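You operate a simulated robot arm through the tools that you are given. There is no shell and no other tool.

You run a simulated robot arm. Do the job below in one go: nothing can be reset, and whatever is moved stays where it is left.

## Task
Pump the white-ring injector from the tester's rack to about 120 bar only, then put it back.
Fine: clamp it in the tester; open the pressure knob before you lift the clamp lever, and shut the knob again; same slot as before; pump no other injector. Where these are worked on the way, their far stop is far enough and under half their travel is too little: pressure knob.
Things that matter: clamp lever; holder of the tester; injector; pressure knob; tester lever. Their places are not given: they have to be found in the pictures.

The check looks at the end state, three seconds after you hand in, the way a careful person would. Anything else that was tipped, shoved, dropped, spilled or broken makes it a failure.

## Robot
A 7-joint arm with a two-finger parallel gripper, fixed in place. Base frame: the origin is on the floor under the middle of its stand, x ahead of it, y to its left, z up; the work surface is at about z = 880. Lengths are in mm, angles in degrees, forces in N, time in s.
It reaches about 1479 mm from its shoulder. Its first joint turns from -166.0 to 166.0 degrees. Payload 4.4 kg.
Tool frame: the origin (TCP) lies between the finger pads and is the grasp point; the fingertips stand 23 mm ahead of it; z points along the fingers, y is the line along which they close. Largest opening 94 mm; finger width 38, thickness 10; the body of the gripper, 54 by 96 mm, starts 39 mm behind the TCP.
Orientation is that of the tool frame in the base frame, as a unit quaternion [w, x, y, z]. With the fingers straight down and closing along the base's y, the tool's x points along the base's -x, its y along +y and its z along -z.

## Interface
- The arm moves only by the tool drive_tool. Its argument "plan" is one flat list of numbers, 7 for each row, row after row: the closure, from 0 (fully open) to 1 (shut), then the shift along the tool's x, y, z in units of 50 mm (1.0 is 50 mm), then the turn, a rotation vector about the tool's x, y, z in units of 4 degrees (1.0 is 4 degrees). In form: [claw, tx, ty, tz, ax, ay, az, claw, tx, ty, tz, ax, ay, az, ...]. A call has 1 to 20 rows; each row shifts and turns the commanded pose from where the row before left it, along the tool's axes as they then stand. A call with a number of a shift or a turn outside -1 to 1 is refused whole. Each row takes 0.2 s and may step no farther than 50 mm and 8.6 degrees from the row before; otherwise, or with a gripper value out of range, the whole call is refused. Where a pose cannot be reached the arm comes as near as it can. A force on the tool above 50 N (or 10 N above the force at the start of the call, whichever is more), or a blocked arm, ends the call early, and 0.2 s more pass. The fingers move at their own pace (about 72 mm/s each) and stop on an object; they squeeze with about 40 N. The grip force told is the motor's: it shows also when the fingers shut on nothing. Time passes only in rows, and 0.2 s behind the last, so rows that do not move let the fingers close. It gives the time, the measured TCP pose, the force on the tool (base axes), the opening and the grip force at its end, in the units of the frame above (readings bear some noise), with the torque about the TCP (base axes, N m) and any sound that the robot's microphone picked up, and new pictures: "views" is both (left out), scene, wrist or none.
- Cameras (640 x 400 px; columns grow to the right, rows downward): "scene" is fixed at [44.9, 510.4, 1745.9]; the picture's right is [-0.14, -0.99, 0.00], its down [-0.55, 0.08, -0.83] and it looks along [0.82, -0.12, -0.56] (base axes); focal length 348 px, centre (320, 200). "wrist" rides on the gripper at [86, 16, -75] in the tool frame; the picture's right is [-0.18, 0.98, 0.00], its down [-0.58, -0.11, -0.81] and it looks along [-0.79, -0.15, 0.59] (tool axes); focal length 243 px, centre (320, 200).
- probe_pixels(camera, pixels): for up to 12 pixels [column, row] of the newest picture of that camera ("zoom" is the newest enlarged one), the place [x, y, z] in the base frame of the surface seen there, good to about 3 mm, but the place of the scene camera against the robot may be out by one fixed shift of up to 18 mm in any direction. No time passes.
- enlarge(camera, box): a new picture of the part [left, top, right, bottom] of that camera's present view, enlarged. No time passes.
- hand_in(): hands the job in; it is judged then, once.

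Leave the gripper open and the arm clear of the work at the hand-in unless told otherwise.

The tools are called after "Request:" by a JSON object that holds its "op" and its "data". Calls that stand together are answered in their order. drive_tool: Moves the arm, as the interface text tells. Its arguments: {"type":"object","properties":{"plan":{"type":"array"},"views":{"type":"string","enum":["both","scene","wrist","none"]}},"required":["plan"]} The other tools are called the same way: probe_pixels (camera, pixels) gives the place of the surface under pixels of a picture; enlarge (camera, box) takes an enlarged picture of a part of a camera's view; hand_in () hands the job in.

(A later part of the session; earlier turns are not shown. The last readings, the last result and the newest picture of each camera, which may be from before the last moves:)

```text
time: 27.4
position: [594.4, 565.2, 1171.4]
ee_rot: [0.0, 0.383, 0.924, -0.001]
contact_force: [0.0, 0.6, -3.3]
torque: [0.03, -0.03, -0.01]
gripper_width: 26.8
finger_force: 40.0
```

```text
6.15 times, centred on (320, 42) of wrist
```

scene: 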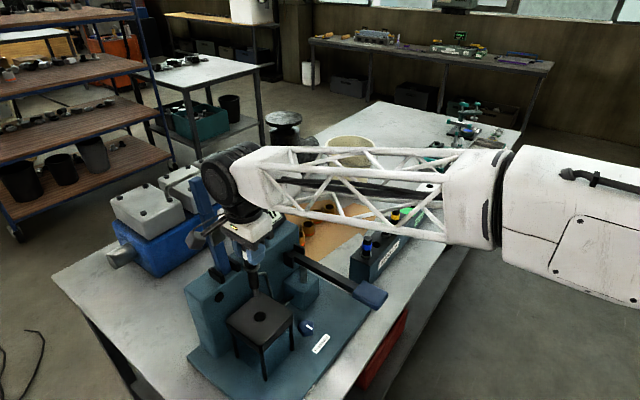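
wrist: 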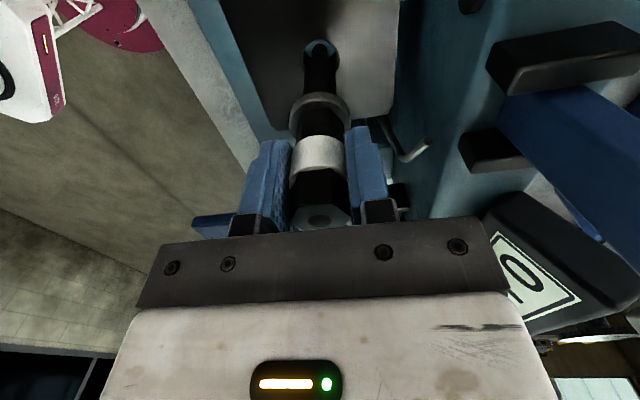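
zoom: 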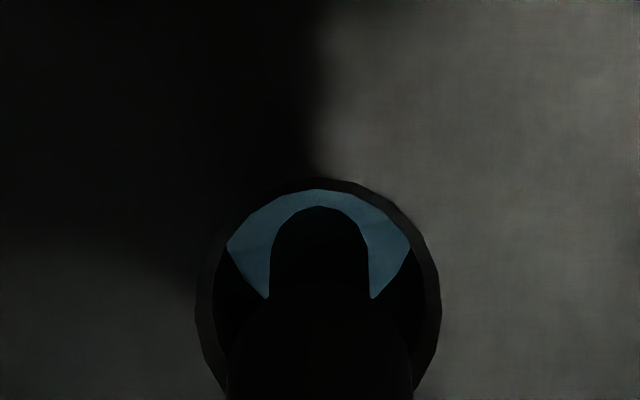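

The tip is now centred in the hole. I'll lower in small steps, about 60 mm more.

Request:
{"op": "drive_tool", "data": {"plan": [1, 0, 0, 0.25, 0, 0, 0, 1, 0, 0, 0.25, 0, 0, 0, 1, 0, 0, 0.25, 0, 0, 0, 1, 0, 0, 0.25, 0, 0, 0, 1, 0, 0, 0.2, 0, 0, 0, 1, 0, 0, 0, 0, 0, 0], "views": "both"}}

```text
time: 28.8
position: [592.8, 564.1, 1109.5]
ee_rot: [0.001, 0.383, 0.924, 0.0]
contact_force: [0.4, -0.3, -3.7]
torque: [0.01, 0.01, -0.02]
gripper_width: 27.2
finger_force: 40.1
```

scene: 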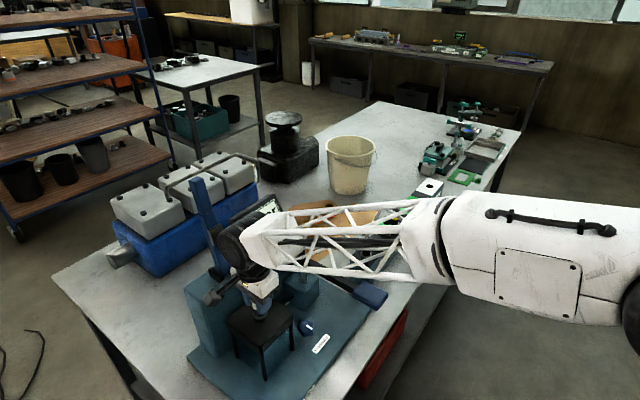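
wrist: 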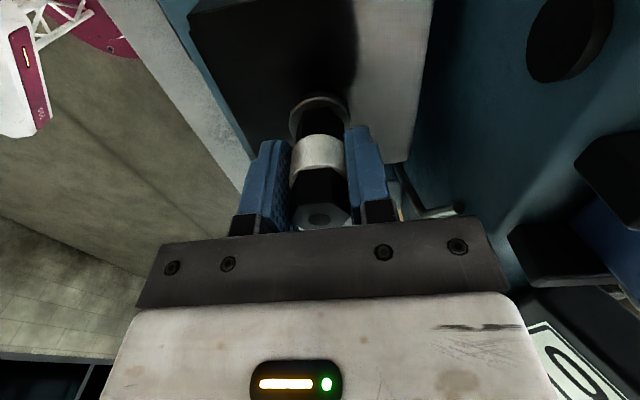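

It's going in freely with only its weight showing. I'll lower another 11 mm, then 2 mm steps until contact.

Request:
{"op": "drive_tool", "data": {"plan": [1, 0, 0, 0.12, 0, 0, 0, 1, 0, 0, 0.1, 0, 0, 0, 1, 0, 0, 0.04, 0, 0, 0, 1, 0, 0, 0, 0, 0, 0], "views": "wrist"}}

```text
time: 29.8
position: [593.6, 564.7, 1099.8]
ee_rot: [0.0, 0.382, 0.924, 0.002]
contact_force: [-0.6, -6.5, 27.3]
torque: [-0.45, 0.35, 0.04]
gripper_width: 27.1
finger_force: 40.1
```

wrist: 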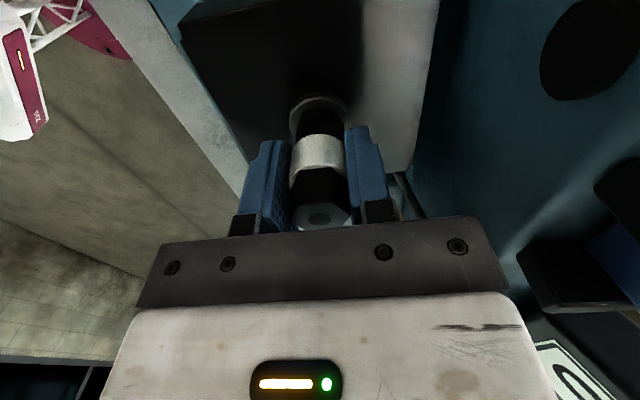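

There's contact at z≈1099.8 with 27 N. I'll check whether the collar sits on the holder plate.

Request:
{"op": "enlarge", "data": {"camera": "wrist", "box": [270, 70, 370, 150]}}

Request:
{"op": "enlarge", "data": {"camera": "scene", "box": [210, 250, 320, 370]}}

Request:
{"op": "probe_pixels", "data": {"camera": "wrist", "pixels": [[320, 98], [300, 105], [340, 105], [320, 90], [280, 110], [360, 110], [320, 103]]}}

```text
5.00 times, centred on (320, 110) of wrist
```

zoom: 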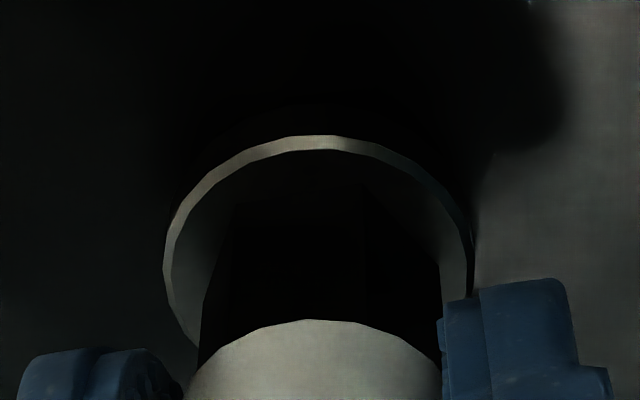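

```text
3.33 times, centred on (265, 310) of scene
```

zoom: 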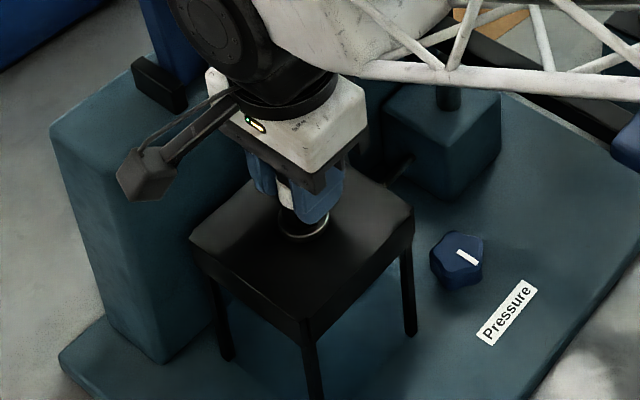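

```text
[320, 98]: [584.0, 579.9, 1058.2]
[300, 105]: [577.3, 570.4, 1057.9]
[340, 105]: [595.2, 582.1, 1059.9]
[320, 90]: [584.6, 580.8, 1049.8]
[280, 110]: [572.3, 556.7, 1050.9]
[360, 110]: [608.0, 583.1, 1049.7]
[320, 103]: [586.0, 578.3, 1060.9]
```

The collar's top is at 1059–1060 against the plate at 1050.5, about the same height it stood above the rack, so it's seated. I'll open the fingers part way.

Request:
{"op": "drive_tool", "data": {"plan": [0.4, 0, 0, 0, 0, 0, 0, 0.4, 0, 0, 0, 0, 0, 0, 0.4, 0, 0, 0, 0, 0, 0], "views": "wrist"}}

Request:
{"op": "enlarge", "data": {"camera": "wrist", "box": [250, 60, 390, 230]}}

```text
time: 30.6
position: [593.1, 563.8, 1097.4]
ee_rot: [0.0, 0.383, 0.924, 0.0]
contact_force: [-0.4, -0.8, 0.5]
torque: [-0.01, 0.02, 0.01]
gripper_width: 56.3
finger_force: 0.1
```

wrist: 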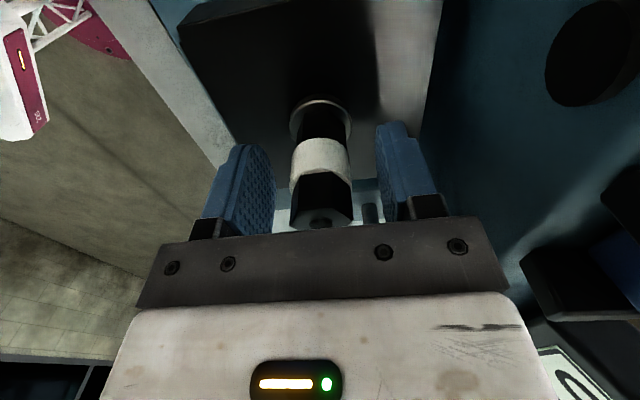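

```text
2.35 times, centred on (320, 145) of wrist
```

zoom: 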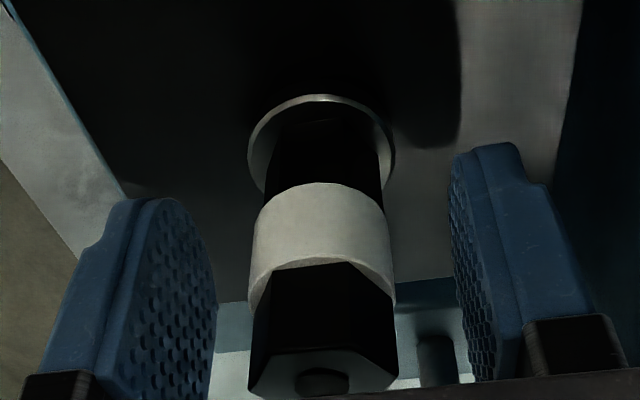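

The injector stands in the holder with the fingers free. I'll rise 200 mm, back off from the lever by 150 mm, rise more, and start turning to face the clamp lever.

Request:
{"op": "drive_tool", "data": {"plan": [0.4, 0, 0, -0.4, 0, 0, 0, 0.4, 0, 0, -0.8, 0, 0, 0, 0.4, 0, 0, -0.9, 0, 0, 0, 0.4, 0, 0, -0.9, 0, 0, 0, 0.4, 0, 0, -1, 0, 0, 0, 0, 0, -1, 0, 0, 0, 0, 0, 0, -1, 0, 0, 0, 0, 0, 0, -1, 0, 0, 0, 0, 0, 0, 0, -1, 0, 0, 0, 0, 0, 0, -1, 0, 0, 0, 0, 0, 0, 0, 0, 0, -1, 0, 0, 0, 0, 0, 0, -1, 0, 0, 0, 0, 0, 0, -1, 0, 0, 0, 0, 0, 0, -1, 0, 0, 0, 0, 0, 0, -1, 0, 0, 0, 0, 0, 0, -1, 0, 0, 0, 0, 0, 0, -1, 0, 0, 0, 0, 0, 0, -1, 0, 0, 0, 0, 0, 0, -1, 0, 0, 0, 0, 0, 0, -1], "views": "scene"}}

Request:
{"op": "drive_tool", "data": {"plan": [0, 0, 0, 0, 0, 0, -1, 0, 0, 0, 0, 0, 0, -1, 0, 0, 0, 0, 0, 0, -1, 0, 0, 0, 0, 0, 0, -1, 0, 0, 0, 0, 0, 0, -1, 0, 0, 0, 0, 0, 0, -1, 0, 0, 0, 0, 0, 0, -1, 0, 0, 0, 0, 0, 0, -1, 0, 0, 0, 0, 0, 0, -1, 0, 0, 0, 0, 0, 0, -1, 0, 0, 0, 0, 0, 0, -1, 0, 0, 0, 0, 0, 0, -1, 0, 0, 0, 0, 0, 0, -0.5, 0, 0, 0, 0, 0, 0, 0], "views": "both"}}

```text
time: 34.8
position: [486.9, 458.1, 1396.1]
ee_rot: [0.0, 0.043, 0.999, 0.0]
contact_force: [-0.6, 0.3, 0.1]
torque: [0.02, 0.0, 0.02]
gripper_width: 94.0
finger_force: 0.0
```

scene: 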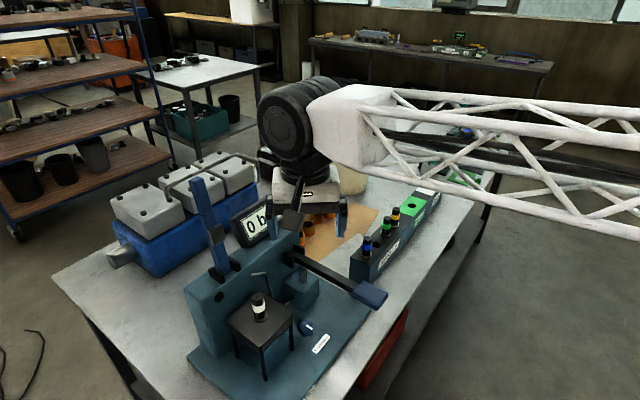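

```text
time: 37.8
position: [486.2, 458.6, 1397.5]
ee_rot: [0.0, -0.383, 0.924, 0.0]
contact_force: [0.2, 0.0, -0.2]
torque: [-0.04, 0.02, -0.02]
gripper_width: 94.0
finger_force: 0.0
```

scene: 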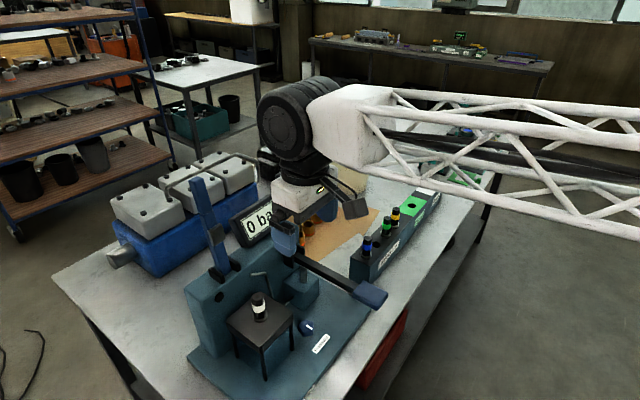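
wrist: 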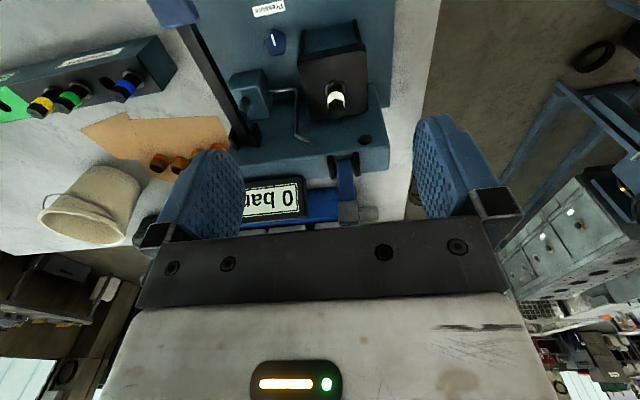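

The white-ring injector stands in the holder at (335,98). The clamp lever is visible from its brackets at (342,165) upward. I'll zoom and probe it.

Request:
{"op": "enlarge", "data": {"camera": "wrist", "box": [295, 60, 405, 230]}}

Request:
{"op": "probe_pixels", "data": {"camera": "wrist", "pixels": [[340, 178], [353, 178], [346, 190], [347, 205], [350, 220], [340, 212], [356, 212], [332, 168], [358, 163], [343, 162], [370, 140], [336, 100]]}}

Request:
{"op": "enlarge", "data": {"camera": "scene", "box": [180, 165, 300, 285]}}

```text
2.35 times, centred on (350, 145) of wrist
```

zoom: 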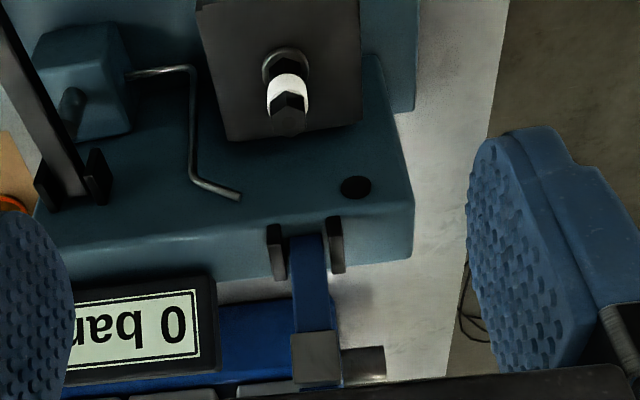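

```text
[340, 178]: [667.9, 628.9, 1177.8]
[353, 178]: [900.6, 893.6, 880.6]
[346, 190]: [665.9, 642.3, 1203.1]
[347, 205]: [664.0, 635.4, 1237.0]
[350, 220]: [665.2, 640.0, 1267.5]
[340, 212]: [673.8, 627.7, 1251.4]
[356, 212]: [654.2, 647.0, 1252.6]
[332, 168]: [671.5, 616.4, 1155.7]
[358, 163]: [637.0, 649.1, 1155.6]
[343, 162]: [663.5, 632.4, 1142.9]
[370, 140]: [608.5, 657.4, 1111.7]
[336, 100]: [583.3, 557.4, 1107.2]
```

```text
3.33 times, centred on (240, 225) of scene
```

zoom: 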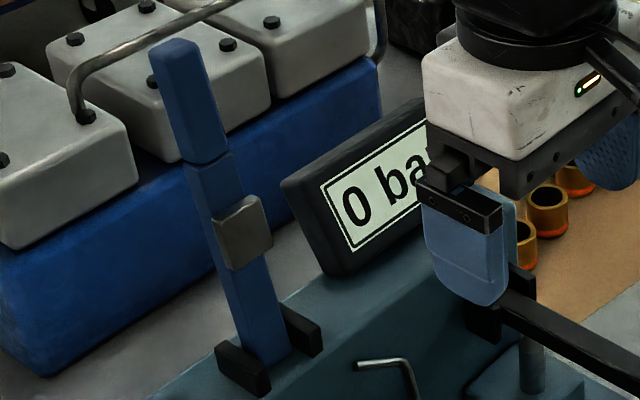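

The lever is at u≈18.5, with its handle top at about z 1377 and front near n≈938. I'll rise to z≈1427 and move over the lever top with the fingers open, then check.

Request:
{"op": "drive_tool", "data": {"plan": [0, 0, 0.03, -0.6, 0, 0, 0, 0, -0.5, 0, 0, 0, 0, 0, 0, -0.9, 0, 0, 0, 0, 0, 0, -0.9, 0, 0, 0, 0, 0, 0, -0.9, 0, 0, 0, 0, 0, 0, -0.9, 0, 0, 0, 0, 0, 0, -0.9, 0, 0, 0, 0, 0, 0, -0.6, 0, 0, 0, 0, 0, 0, 0, 0, 0, 0, 0, 0, 0, 0, 0, 0, 0, 0, 0, 0], "views": "both"}}

```text
refused: plan must hold 7 numbers for each row
```

A formatting slip; I'm resending the same move.

Request:
{"op": "drive_tool", "data": {"plan": [0, 0, 0.03, -0.6, 0, 0, 0, 0, -0.5, 0, 0, 0, 0, 0, 0, -0.9, 0, 0, 0, 0, 0, 0, -0.9, 0, 0, 0, 0, 0, 0, -0.9, 0, 0, 0, 0, 0, 0, -0.9, 0, 0, 0, 0, 0, 0, -0.9, 0, 0, 0, 0, 0, 0, -0.6, 0, 0, 0, 0, 0, 0, 0, 0, 0, 0, 0, 0, 0, 0, 0, 0, 0, 0, 0], "views": "both"}}

```text
time: 40.0
position: [683.9, 658.1, 1429.4]
ee_rot: [0.0, -0.383, 0.924, 0.0]
contact_force: [-0.8, 0.1, 0.7]
torque: [0.0, 0.01, -0.02]
gripper_width: 94.1
finger_force: 0.1
```

scene: 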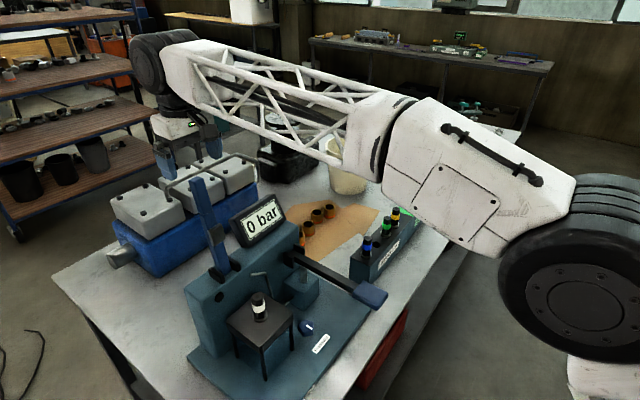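
wrist: 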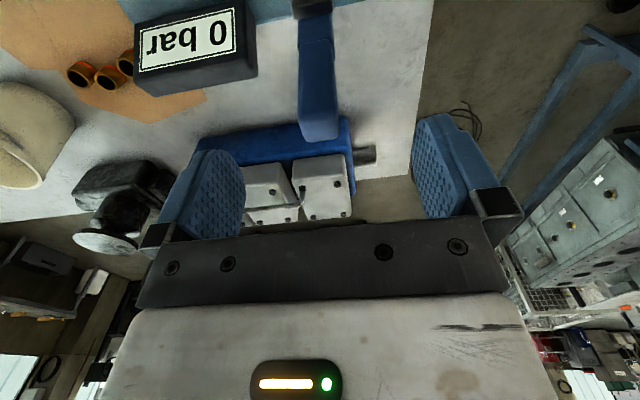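

The lever's handle is between the fingers in the wrist view, its top end at about (320,135). I'll probe it.

Request:
{"op": "enlarge", "data": {"camera": "wrist", "box": [260, 0, 400, 150]}}

Request:
{"op": "probe_pixels", "data": {"camera": "wrist", "pixels": [[320, 134], [306, 134], [334, 134], [320, 120], [318, 100], [303, 100], [332, 100], [318, 70], [316, 50], [315, 30], [302, 60], [330, 60]]}}

```text
2.67 times, centred on (330, 75) of wrist
```

zoom: 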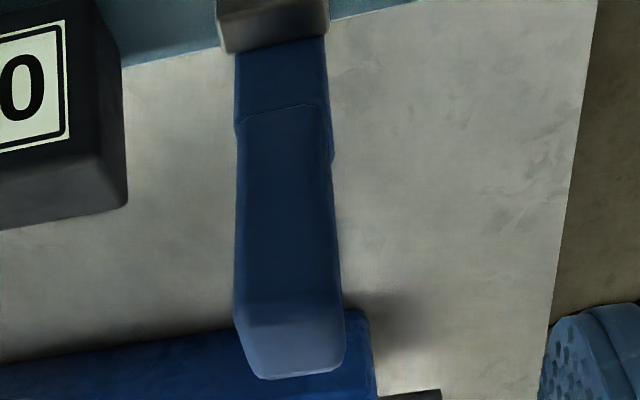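

```text
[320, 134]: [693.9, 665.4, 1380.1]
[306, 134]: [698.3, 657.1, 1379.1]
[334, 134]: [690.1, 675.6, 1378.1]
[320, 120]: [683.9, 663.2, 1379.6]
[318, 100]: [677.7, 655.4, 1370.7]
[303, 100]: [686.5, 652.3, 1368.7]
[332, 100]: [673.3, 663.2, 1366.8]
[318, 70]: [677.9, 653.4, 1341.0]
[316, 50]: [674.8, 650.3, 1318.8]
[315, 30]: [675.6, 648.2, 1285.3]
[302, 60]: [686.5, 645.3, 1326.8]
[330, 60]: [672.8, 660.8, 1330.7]
```

The handle top is at z≈1380 and about 25 mm wide, centred at u≈19, n≈953. I'll adjust slightly and lower 77 mm to straddle it.

Request:
{"op": "drive_tool", "data": {"plan": [0, -0.08, -0.016, 0.3, 0, 0, 0, 0, 0, 0, 0.5, 0, 0, 0, 0, 0, 0, 0.5, 0, 0, 0, 0, 0, 0, 0.24, 0, 0, 0, 0, 0, 0, 0, 0, 0, 0], "views": "wrist"}}

```text
time: 41.2
position: [687.9, 659.2, 1351.9]
ee_rot: [0.0, -0.383, 0.924, 0.0]
contact_force: [-0.1, 0.0, -0.3]
torque: [0.01, 0.03, 0.01]
gripper_width: 93.7
finger_force: 0.1
```

wrist: 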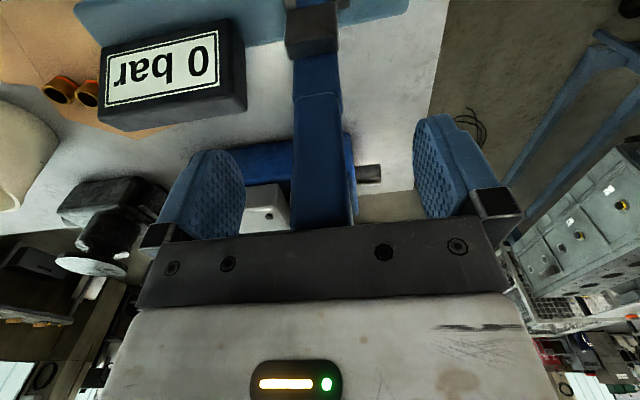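

The lever is centred between the fingers. I'm closing on it.

Request:
{"op": "drive_tool", "data": {"plan": [1, 0, 0, 0, 0, 0, 0, 1, 0, 0, 0, 0, 0, 0, 1, 0, 0, 0, 0, 0, 0, 1, 0, 0, 0, 0, 0, 0], "views": "wrist"}}

```text
time: 42.2
position: [686.6, 658.2, 1353.1]
ee_rot: [0.0, -0.382, 0.924, 0.0]
contact_force: [-0.7, 1.2, -0.1]
torque: [-0.08, 0.0, -0.11]
gripper_width: 24.7
finger_force: 44.5
```

wrist: 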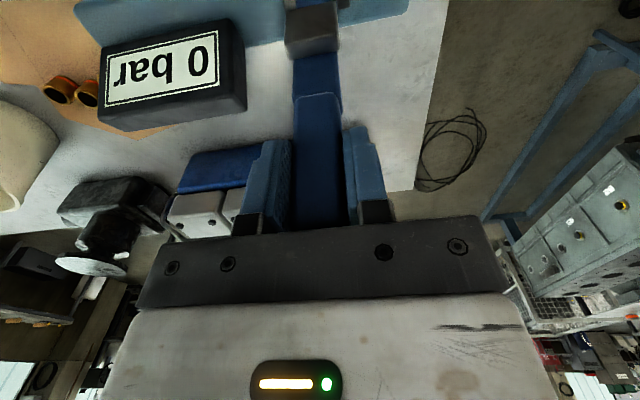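

Gripped at 24.7 mm. I estimate the pivot at about n=927, z=1130, so the radius is about 223 mm. I'll start the arc forward with two small steps and read the forces.

Request:
{"op": "drive_tool", "data": {"plan": [1, 0.444, 0, -0.03, 0, 0, 0, 1, 0.468, 0, 0.018, 0, 0, 0, 1, 0, 0, 0, 0, 0, 0], "views": "wrist"}}

```text
time: 43.0
position: [656.6, 627.4, 1353.6]
ee_rot: [0.001, -0.383, 0.924, -0.001]
contact_force: [14.3, -6.0, 11.9]
torque: [1.28, -0.66, 0.1]
gripper_width: 25.1
finger_force: 45.2
```

wrist: 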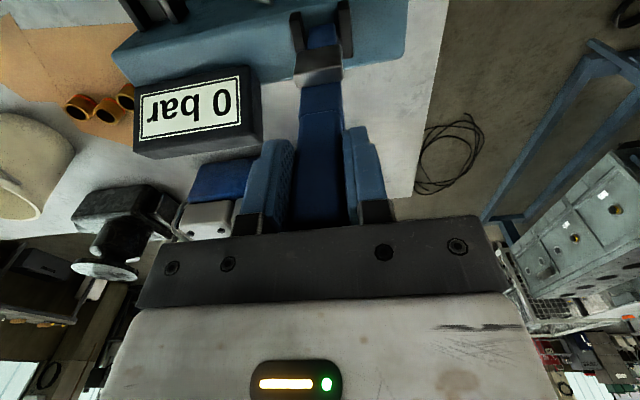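

The lever follows and the forces are modest, about 14 N sideways and 12 N up. I'll continue the arc with a 1 mm sideways correction.

Request:
{"op": "drive_tool", "data": {"plan": [1, 0.462, -0.02, 0.05, 0, 0, 0, 1, 0.454, 0, 0.1, 0, 0, 0, 1, 0.44, 0, 0.15, 0, 0, 0, 1, 0, 0, 0, 0, 0, 0], "views": "wrist"}}

```text
time: 44.0
position: [609.0, 580.5, 1334.7]
ee_rot: [0.0, -0.384, 0.924, 0.0]
contact_force: [-2.3, 0.8, 13.6]
torque: [0.36, -1.19, -0.42]
gripper_width: 25.1
finger_force: 45.0
```

wrist: 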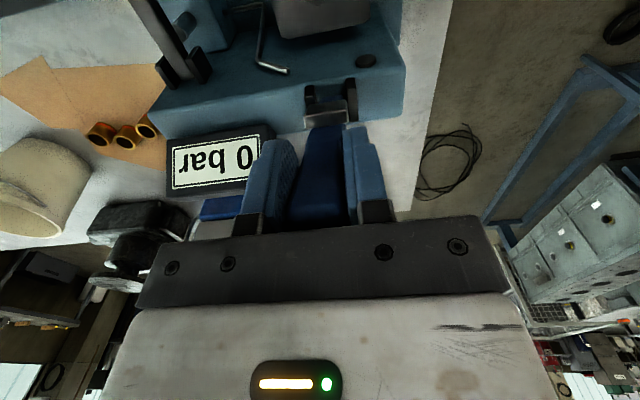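

Smooth so far at θ≈17°. Continuing along the arc.

Request:
{"op": "drive_tool", "data": {"plan": [1, 0.422, 0, 0.19, 0, 0, 0, 1, 0.396, 0, 0.24, 0, 0, 0, 1, 0.368, 0, 0.28, 0, 0, 0, 1, 0.338, 0, 0.326, 0, 0, 0, 1, 0, 0, 0, 0, 0, 0], "views": "both"}}

```text
time: 45.4
position: [553.6, 525.7, 1284.7]
ee_rot: [0.0, -0.383, 0.924, -0.001]
contact_force: [9.2, -10.3, 0.0]
torque: [0.32, 0.28, 0.6]
gripper_width: 25.1
finger_force: 45.1
stopped in row 5: the force on the tool passed its limit at 51 N (the readings are from after the stop); the commanded pose is now the measured one
```

scene: 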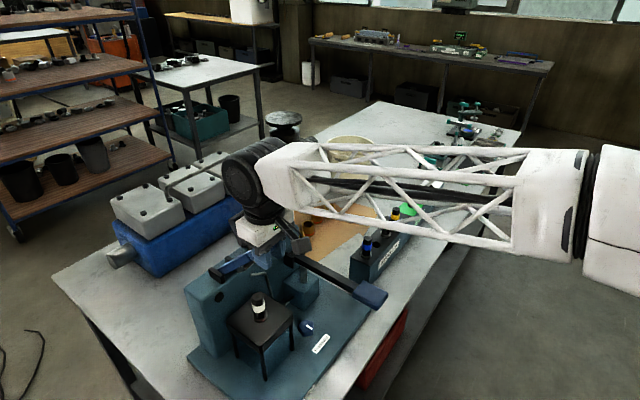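
wrist: 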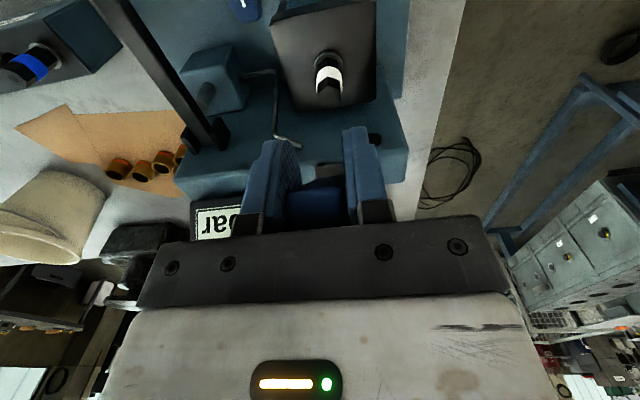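

The force limit tripped at θ≈47°, where the grip is probably fighting the true radius. The lever is still held at 25.1 mm. I'll look closer.

Request:
{"op": "enlarge", "data": {"camera": "wrist", "box": [240, 30, 410, 240]}}

Request:
{"op": "enlarge", "data": {"camera": "scene", "box": [180, 190, 320, 340]}}

Request:
{"op": "probe_pixels", "data": {"camera": "wrist", "pixels": [[318, 205], [318, 195], [318, 185], [318, 175], [310, 215], [325, 170], [340, 185]]}}

```text
1.90 times, centred on (325, 135) of wrist
```

zoom: 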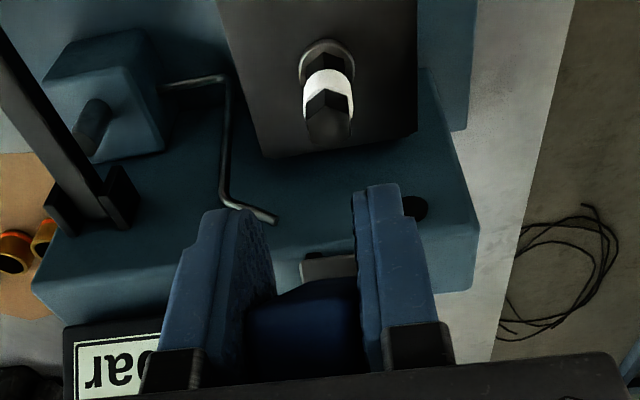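

```text
2.67 times, centred on (250, 265) of scene
```

zoom: 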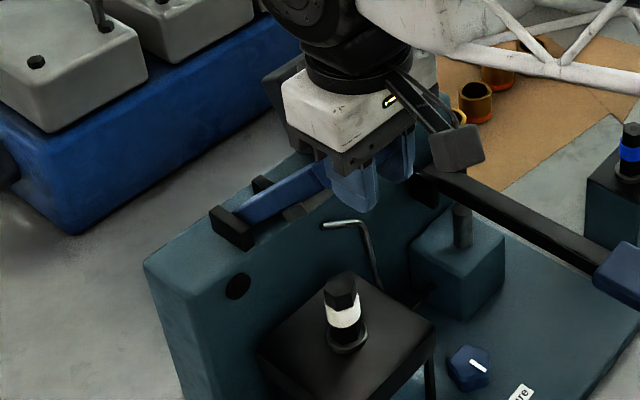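

```text
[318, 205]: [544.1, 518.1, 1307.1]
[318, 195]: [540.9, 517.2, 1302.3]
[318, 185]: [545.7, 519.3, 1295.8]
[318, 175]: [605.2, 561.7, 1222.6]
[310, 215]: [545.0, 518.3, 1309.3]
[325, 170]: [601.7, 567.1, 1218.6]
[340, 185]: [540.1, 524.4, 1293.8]
```

The lever follows and has slipped only about 4 mm in the grip. I'll continue the arc around pivot (929,1130) with r≈227 in smaller batches.

Request:
{"op": "drive_tool", "data": {"plan": [1, 0.153, -0.02, 0.182, 0, 0, 0, 1, 0.153, 0, 0.182, 0, 0, 0], "views": "none"}}

```text
time: 46.0
position: [543.0, 515.1, 1267.4]
ee_rot: [0.001, -0.383, 0.924, 0.0]
contact_force: [-17.9, 23.3, 6.2]
torque: [0.6, -1.44, -0.35]
gripper_width: 24.9
finger_force: 44.6
```

There's a sideways force of about 29 N along -u from arm error, so I'll correct about 0.8 mm and continue.

Request:
{"op": "drive_tool", "data": {"plan": [1, 0.14, 0.016, 0.195, 0, 0, 0, 1, 0.13, 0, 0.2, 0, 0, 0], "views": "none"}}

```text
time: 46.6
position: [532.2, 504.5, 1247.8]
ee_rot: [0.001, -0.383, 0.924, 0.0]
contact_force: [-3.1, 11.6, 3.6]
torque: [1.25, -0.66, 0.56]
gripper_width: 24.9
finger_force: 45.4
```

Forces are low. Next steps take θ from 59° to about 71°.

Request:
{"op": "drive_tool", "data": {"plan": [1, 0.12, 0.005, 0.205, 0, 0, 0, 1, 0.1, 0, 0.21, 0, 0, 0, 1, 0.095, 0, 0.215, 0, 0, 0, 1, 0.08, 0, 0.22, 0, 0, 0], "views": "both"}}

```text
time: 47.6
position: [519.4, 491.0, 1204.2]
ee_rot: [0.001, -0.382, 0.924, 0.0]
contact_force: [-15.9, 9.5, 8.5]
torque: [0.92, -1.06, 0.44]
gripper_width: 24.9
finger_force: 44.8
```

scene: 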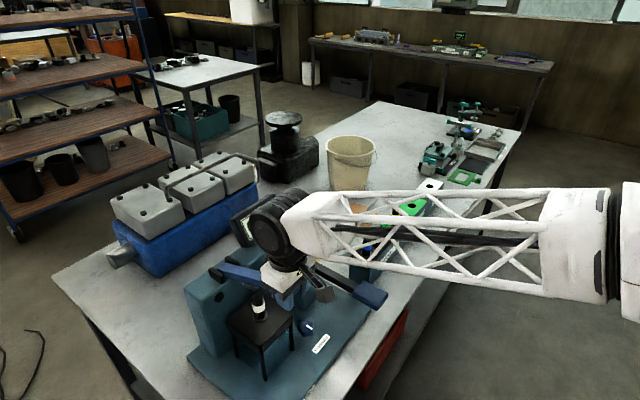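
wrist: 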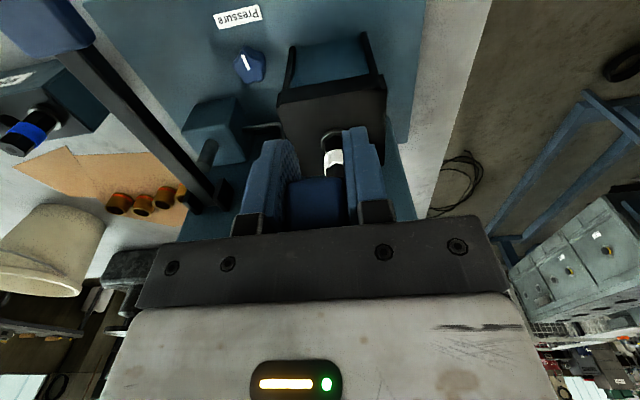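

θ≈71°, with the lever nearly down. I continue with small steps and watch for the pad meeting the injector.

Request:
{"op": "drive_tool", "data": {"plan": [1, 0.07, 0.012, 0.225, 0, 0, 0, 1, 0.06, 0, 0.228, 0, 0, 0], "views": "none"}}

```text
time: 48.2
position: [515.2, 487.3, 1179.8]
ee_rot: [0.0, -0.383, 0.924, 0.0]
contact_force: [-17.1, -3.5, 7.8]
torque: [0.86, -1.0, 0.78]
gripper_width: 24.8
finger_force: 44.6
```

Request:
{"op": "drive_tool", "data": {"plan": [1, 0.04, 0.006, 0.15, 0, 0, 0, 1, 0.03, 0, 0.15, 0, 0, 0], "views": "wrist"}}

```text
time: 48.8
position: [512.4, 484.0, 1166.1]
ee_rot: [0.001, -0.382, 0.924, 0.0]
contact_force: [11.5, 5.9, 2.9]
torque: [0.86, -0.72, 0.73]
gripper_width: 25.0
finger_force: 45.0
```

wrist: 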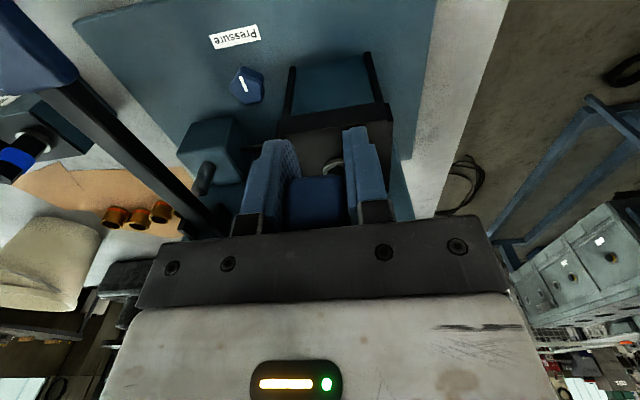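

θ≈81° with no strong contact yet. I continue downward in 5 mm steps.

Request:
{"op": "drive_tool", "data": {"plan": [1, 0.015, 0, 0.1, 0, 0, 0, 1, 0.01, 0, 0.1, 0, 0, 0, 1, 0, 0, 0, 0, 0, 0], "views": "none"}}

```text
time: 49.6
position: [511.0, 482.6, 1155.6]
ee_rot: [0.0, -0.383, 0.924, 0.0]
contact_force: [8.7, -1.3, 5.3]
torque: [0.86, -0.77, 0.39]
gripper_width: 24.9
finger_force: 44.6
```

Request:
{"op": "drive_tool", "data": {"plan": [1, 0.005, 0, 0.1, 0, 0, 0, 1, 0, 0, 0.1, 0, 0, 0, 1, 0, 0, 0, 0, 0, 0], "views": "both"}}

```text
time: 50.4
position: [510.8, 482.5, 1145.7]
ee_rot: [-0.001, -0.382, 0.924, -0.001]
contact_force: [-9.9, -37.5, 1.9]
torque: [0.64, -0.14, 0.46]
gripper_width: 24.9
finger_force: 45.0
```

scene: 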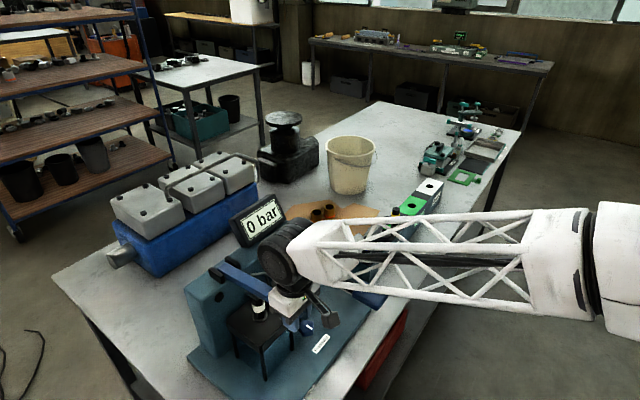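
wrist: 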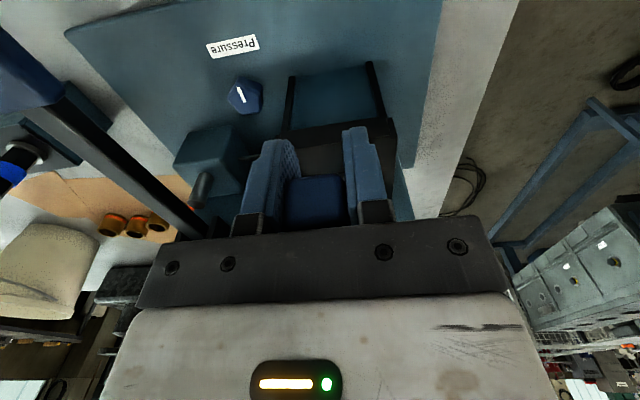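

θ≈86°. I'll look at the pad and injector in the scene view.

Request:
{"op": "enlarge", "data": {"camera": "scene", "box": [190, 240, 330, 370]}}

```text
3.08 times, centred on (260, 305) of scene
```

zoom: 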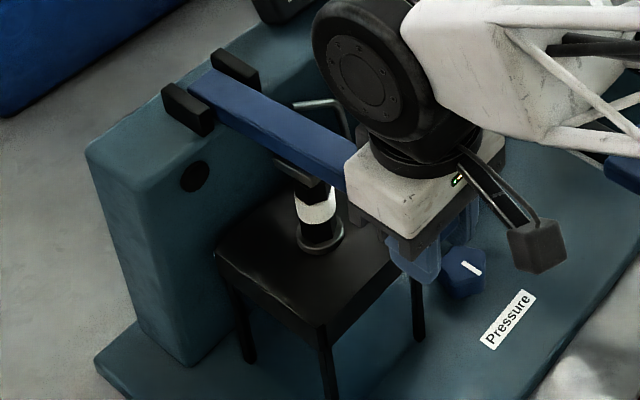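

The pad is right over the injector's top and nearly touching. I continue down in 3 mm steps with a small radial relief.

Request:
{"op": "drive_tool", "data": {"plan": [1, 0.02, -0.008, 0.06, 0, 0, 0, 1, 0, 0, 0.06, 0, 0, 0, 1, 0, 0, 0, 0, 0, 0], "views": "none"}}

```text
time: 51.2
position: [510.4, 483.1, 1141.5]
ee_rot: [0.0, -0.382, 0.924, 0.0]
contact_force: [28.3, -20.0, 5.2]
torque: [1.32, -0.56, 0.49]
gripper_width: 24.8
finger_force: 45.0
```

The sideways force is +34 N along u, so I'll relieve it by shifting 1 mm in +u and continue down.

Request:
{"op": "drive_tool", "data": {"plan": [1, 0, -0.02, 0.06, 0, 0, 0, 1, 0, 0, 0.06, 0, 0, 0, 1, 0, 0, 0, 0, 0, 0], "views": "none"}}

```text
time: 52.0
position: [510.6, 481.8, 1135.5]
ee_rot: [0.0, -0.382, 0.924, 0.0]
contact_force: [12.8, -7.2, 5.4]
torque: [1.07, -0.8, 0.3]
gripper_width: 24.7
finger_force: 45.2
```

There's still no vertical resistance at z=1135.5. Further down.

Request:
{"op": "drive_tool", "data": {"plan": [1, 0, 0, 0.06, 0, 0, 0, 1, 0, 0, 0.06, 0, 0, 0, 1, 0, 0, 0, 0, 0, 0], "views": "none"}}

Request:
{"op": "enlarge", "data": {"camera": "scene", "box": [190, 240, 330, 370]}}

```text
time: 52.8
position: [509.7, 481.6, 1128.9]
ee_rot: [0.0, -0.383, 0.924, 0.0]
contact_force: [-8.6, 3.4, 5.0]
torque: [0.97, -1.08, 0.15]
gripper_width: 25.0
finger_force: 45.6
```

```text
3.08 times, centred on (260, 305) of scene
```

zoom: 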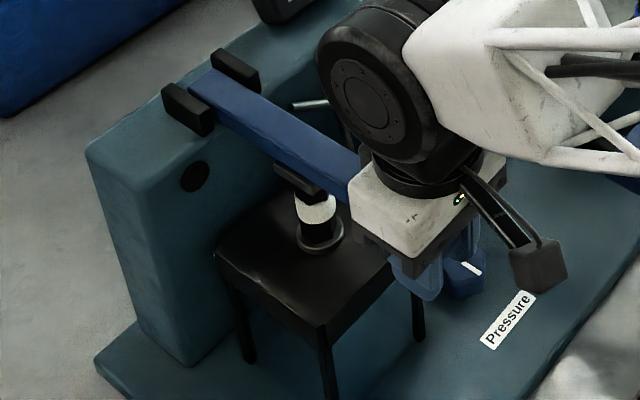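

The pad now covers the hex top but there's still no resistance. I'll press on in small steps.

Request:
{"op": "drive_tool", "data": {"plan": [1, 0, 0, 0.05, 0, 0, 0, 1, 0, 0, 0.05, 0, 0, 0, 1, 0, 0, 0, 0, 0, 0], "views": "none"}}

```text
time: 53.6
position: [510.5, 481.9, 1123.6]
ee_rot: [0.0, -0.383, 0.924, 0.001]
contact_force: [-13.7, -8.8, 5.0]
torque: [1.01, -1.14, 0.41]
gripper_width: 24.8
finger_force: 45.5
```

Request:
{"op": "drive_tool", "data": {"plan": [1, 0, 0, 0.05, 0, 0, 0, 1, 0, 0, 0.05, 0, 0, 0, 1, 0, 0, 0, 0, 0, 0], "views": "wrist"}}

Request:
{"op": "enlarge", "data": {"camera": "scene", "box": [190, 240, 330, 370]}}

```text
time: 54.4
position: [510.6, 484.0, 1120.3]
ee_rot: [0.001, -0.383, 0.924, 0.0]
contact_force: [-11.2, 9.1, 32.5]
torque: [0.32, 0.09, 0.64]
gripper_width: 25.0
finger_force: 45.0
```

wrist: 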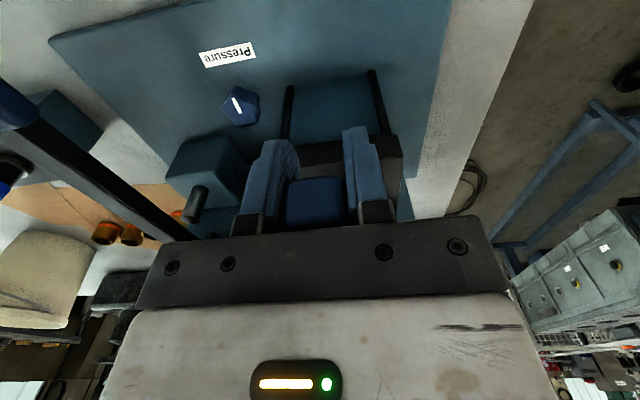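

```text
3.08 times, centred on (260, 305) of scene
```

zoom: 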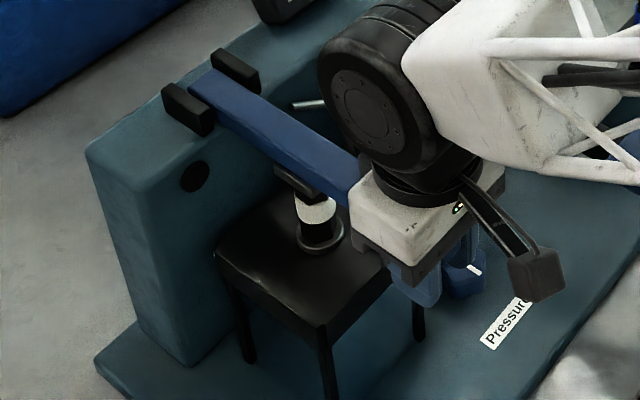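

32 N of resistance at z≈1120, so the pad is on the injector. I'll press about 2 mm more to make sure it's at its stop.

Request:
{"op": "drive_tool", "data": {"plan": [1, 0, 0, 0.03, 0, 0, 0, 1, 0, 0, 0.02, 0, 0, 0, 1, 0, 0, 0, 0, 0, 0], "views": "none"}}

```text
time: 55.2
position: [511.4, 483.1, 1117.1]
ee_rot: [0.002, -0.382, 0.924, 0.0]
contact_force: [10.7, 0.4, 32.4]
torque: [0.03, 0.19, 0.29]
gripper_width: 25.1
finger_force: 45.2
```

The force stays at 32 N while z dropped 3 mm, so the fingers may be slipping on the lever. I'll open the fingers and see where the lever stays.

Request:
{"op": "drive_tool", "data": {"plan": [0.5, 0, 0, 0, 0, 0, 0, 0.5, 0, 0, 0, 0, 0, 0, 0.3, 0, 0, 0, 0, 0, 0, 0.3, 0, 0, 0, 0, 0, 0], "views": "both"}}

Request:
{"op": "enlarge", "data": {"camera": "scene", "box": [190, 240, 330, 370]}}

Request:
{"op": "enlarge", "data": {"camera": "wrist", "box": [240, 60, 420, 240]}}

```text
time: 56.2
position: [509.7, 482.4, 1114.8]
ee_rot: [0.0, -0.382, 0.924, 0.001]
contact_force: [0.1, -1.9, 2.3]
torque: [0.16, -0.01, -0.01]
gripper_width: 65.7
finger_force: 0.0
```

scene: 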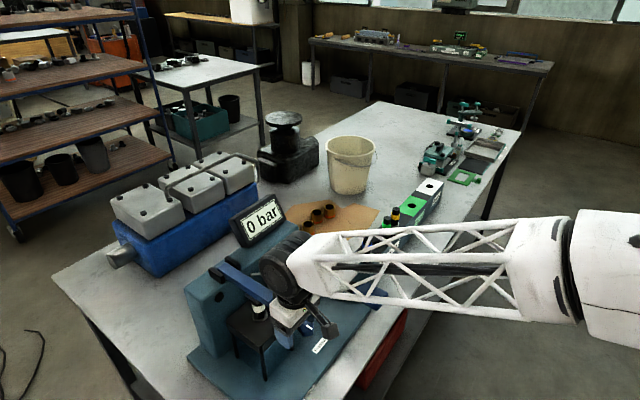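
wrist: 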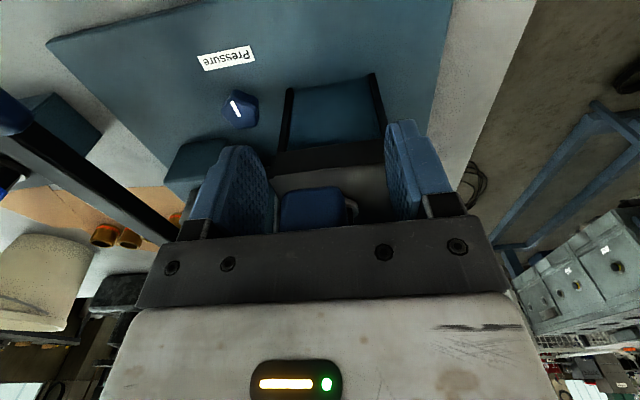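

```text
3.08 times, centred on (260, 305) of scene
```

zoom: 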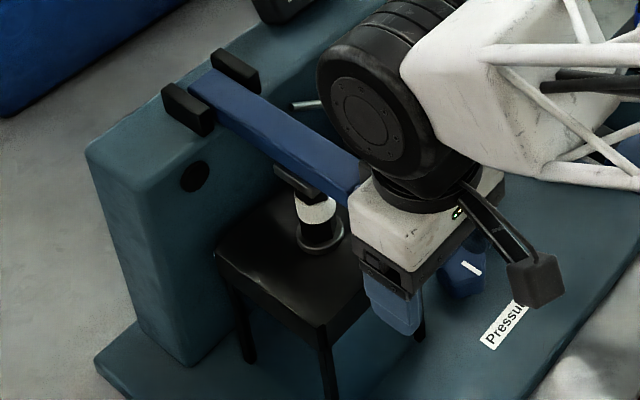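

```text
2.22 times, centred on (330, 150) of wrist
```

zoom: 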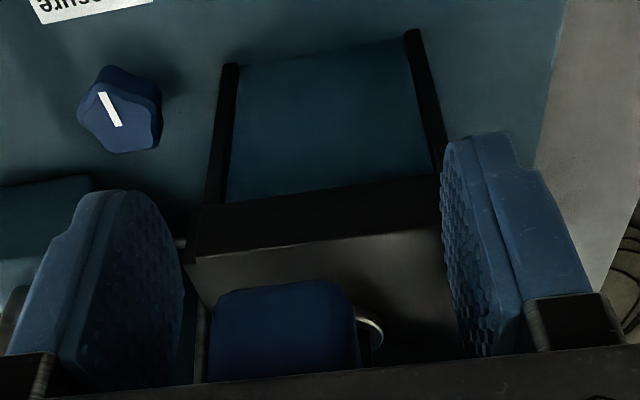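

The lever stayed down when released. I'll rise 120 mm to see the whole lever and check its height.

Request:
{"op": "drive_tool", "data": {"plan": [0.3, 0, 0, -0.4, 0, 0, 0, 0.3, 0, 0, -0.8, 0, 0, 0, 0.3, 0, 0, -1, 0, 0, 0, 0.3, 0.6, 0, -0.4, 0, 0, 0, 0.3, 0, 0, 0, 0, 0, 0], "views": "both"}}

Request:
{"op": "enlarge", "data": {"camera": "wrist", "box": [240, 40, 420, 240]}}

Request:
{"op": "enlarge", "data": {"camera": "scene", "box": [190, 240, 330, 370]}}

```text
time: 57.4
position: [489.0, 459.5, 1243.5]
ee_rot: [0.001, -0.383, 0.924, 0.001]
contact_force: [0.2, -0.1, 0.4]
torque: [0.0, 0.0, 0.0]
gripper_width: 65.8
finger_force: 0.0
```

scene: 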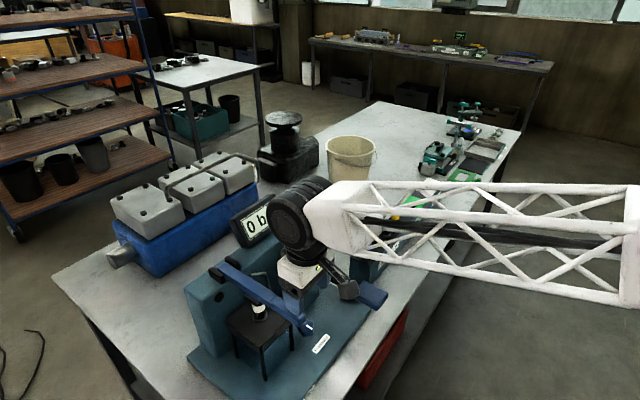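
wrist: 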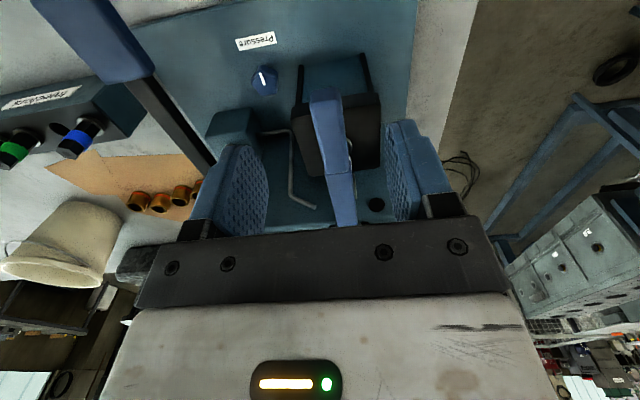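

```text
2.00 times, centred on (330, 140) of wrist
```

zoom: 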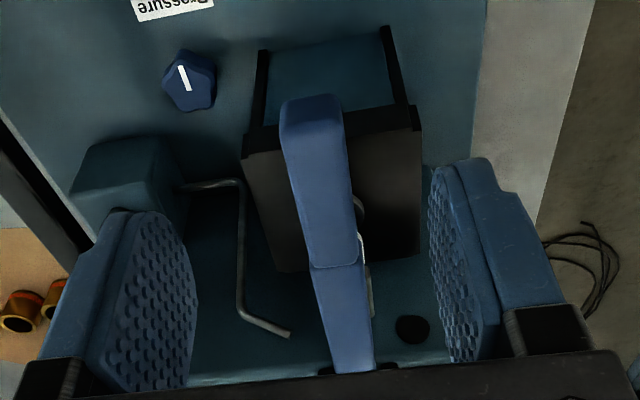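

```text
3.08 times, centred on (260, 305) of scene
```

zoom: 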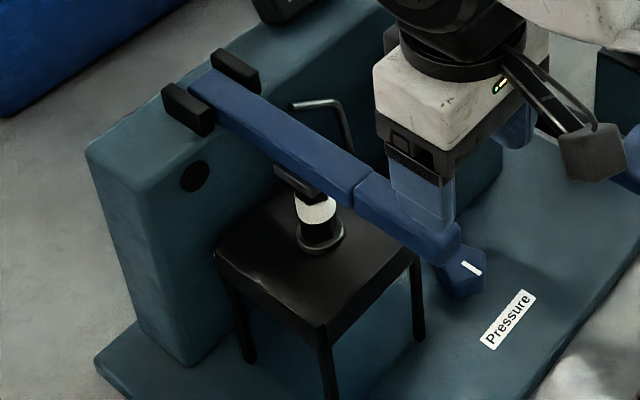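

The lever lies over the injector with its pad on the hex top. I'll probe heights along it.

Request:
{"op": "probe_pixels", "data": {"camera": "wrist", "pixels": [[325, 92], [328, 105], [332, 130], [336, 155], [340, 180], [344, 205], [346, 220], [316, 120], [342, 110], [265, 80], [262, 73], [267, 86]]}}

Request:
{"op": "enlarge", "data": {"camera": "wrist", "box": [244, 60, 288, 100]}}

```text
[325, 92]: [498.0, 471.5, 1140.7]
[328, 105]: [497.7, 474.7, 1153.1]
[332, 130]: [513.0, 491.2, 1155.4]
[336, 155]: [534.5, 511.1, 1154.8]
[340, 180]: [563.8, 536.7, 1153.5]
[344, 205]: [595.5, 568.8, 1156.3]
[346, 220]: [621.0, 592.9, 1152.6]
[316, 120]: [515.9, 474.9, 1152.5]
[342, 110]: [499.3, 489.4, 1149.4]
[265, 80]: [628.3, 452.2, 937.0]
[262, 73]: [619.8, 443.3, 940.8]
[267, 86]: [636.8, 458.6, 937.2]
```

```text
10.00 times, centred on (266, 80) of wrist
```

zoom: 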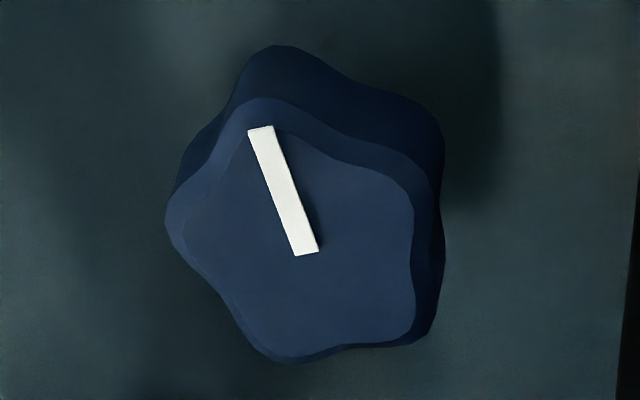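

The lever lies level (top z≈1154), so the fingers had just slid down its sides. To make sure it's fully down, I'll close the fingers and press on the handle from above.

Request:
{"op": "drive_tool", "data": {"plan": [1, -0.42, 0.05, 0, 0, 0, 0, 1, -0.42, 0, 0, 0, 0, 0, 1, 0, 0, 0.5, 0, 0, 0, 1, 0, 0, 0.5, 0, 0, 0, 1, 0, 0, 0.15, 0, 0, 0, 1, 0, 0, 0, 0, 0, 0], "views": "none"}}

Request:
{"op": "drive_tool", "data": {"plan": [1, 0, 0, 0.08, 0, 0, 0, 1, 0, 0, 0.06, 0, 0, 0, 1, 0, 0, 0, 0, 0, 0], "views": "wrist"}}

```text
time: 58.8
position: [517.0, 491.9, 1187.7]
ee_rot: [0.0, -0.383, 0.924, 0.001]
contact_force: [-0.3, -0.8, -0.2]
torque: [0.02, 0.0, 0.01]
gripper_width: 0.0
finger_force: 40.2
```

```text
time: 59.6
position: [517.8, 491.9, 1179.8]
ee_rot: [0.0, -0.383, 0.924, 0.0]
contact_force: [-0.6, -0.3, 0.1]
torque: [0.04, 0.0, 0.03]
gripper_width: 0.1
finger_force: 39.7
```

wrist: 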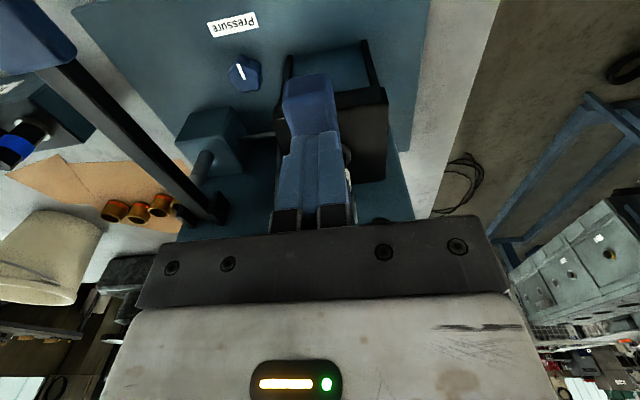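

The fingers are over the handle just above contact. I'll press down in 2–3 mm steps.

Request:
{"op": "drive_tool", "data": {"plan": [1, 0, 0, 0.06, 0, 0, 0, 1, 0, 0, 0.04, 0, 0, 0, 1, 0, 0, 0, 0, 0, 0], "views": "none"}}

Request:
{"op": "drive_tool", "data": {"plan": [1, 0, 0, 0.03, 0, 0, 0, 1, 0, 0, 0, 0, 0, 0], "views": "none"}}

```text
time: 60.4
position: [516.8, 491.9, 1177.5]
ee_rot: [0.001, -0.383, 0.924, 0.0]
contact_force: [-1.9, -3.0, 11.8]
torque: [-0.18, 0.16, -0.05]
gripper_width: 0.2
finger_force: 39.8
```

```text
time: 61.0
position: [516.1, 492.8, 1177.4]
ee_rot: [0.002, -0.382, 0.924, 0.0]
contact_force: [10.1, -13.2, 31.7]
torque: [-0.56, 0.1, 0.25]
gripper_width: 0.0
finger_force: 39.7
```

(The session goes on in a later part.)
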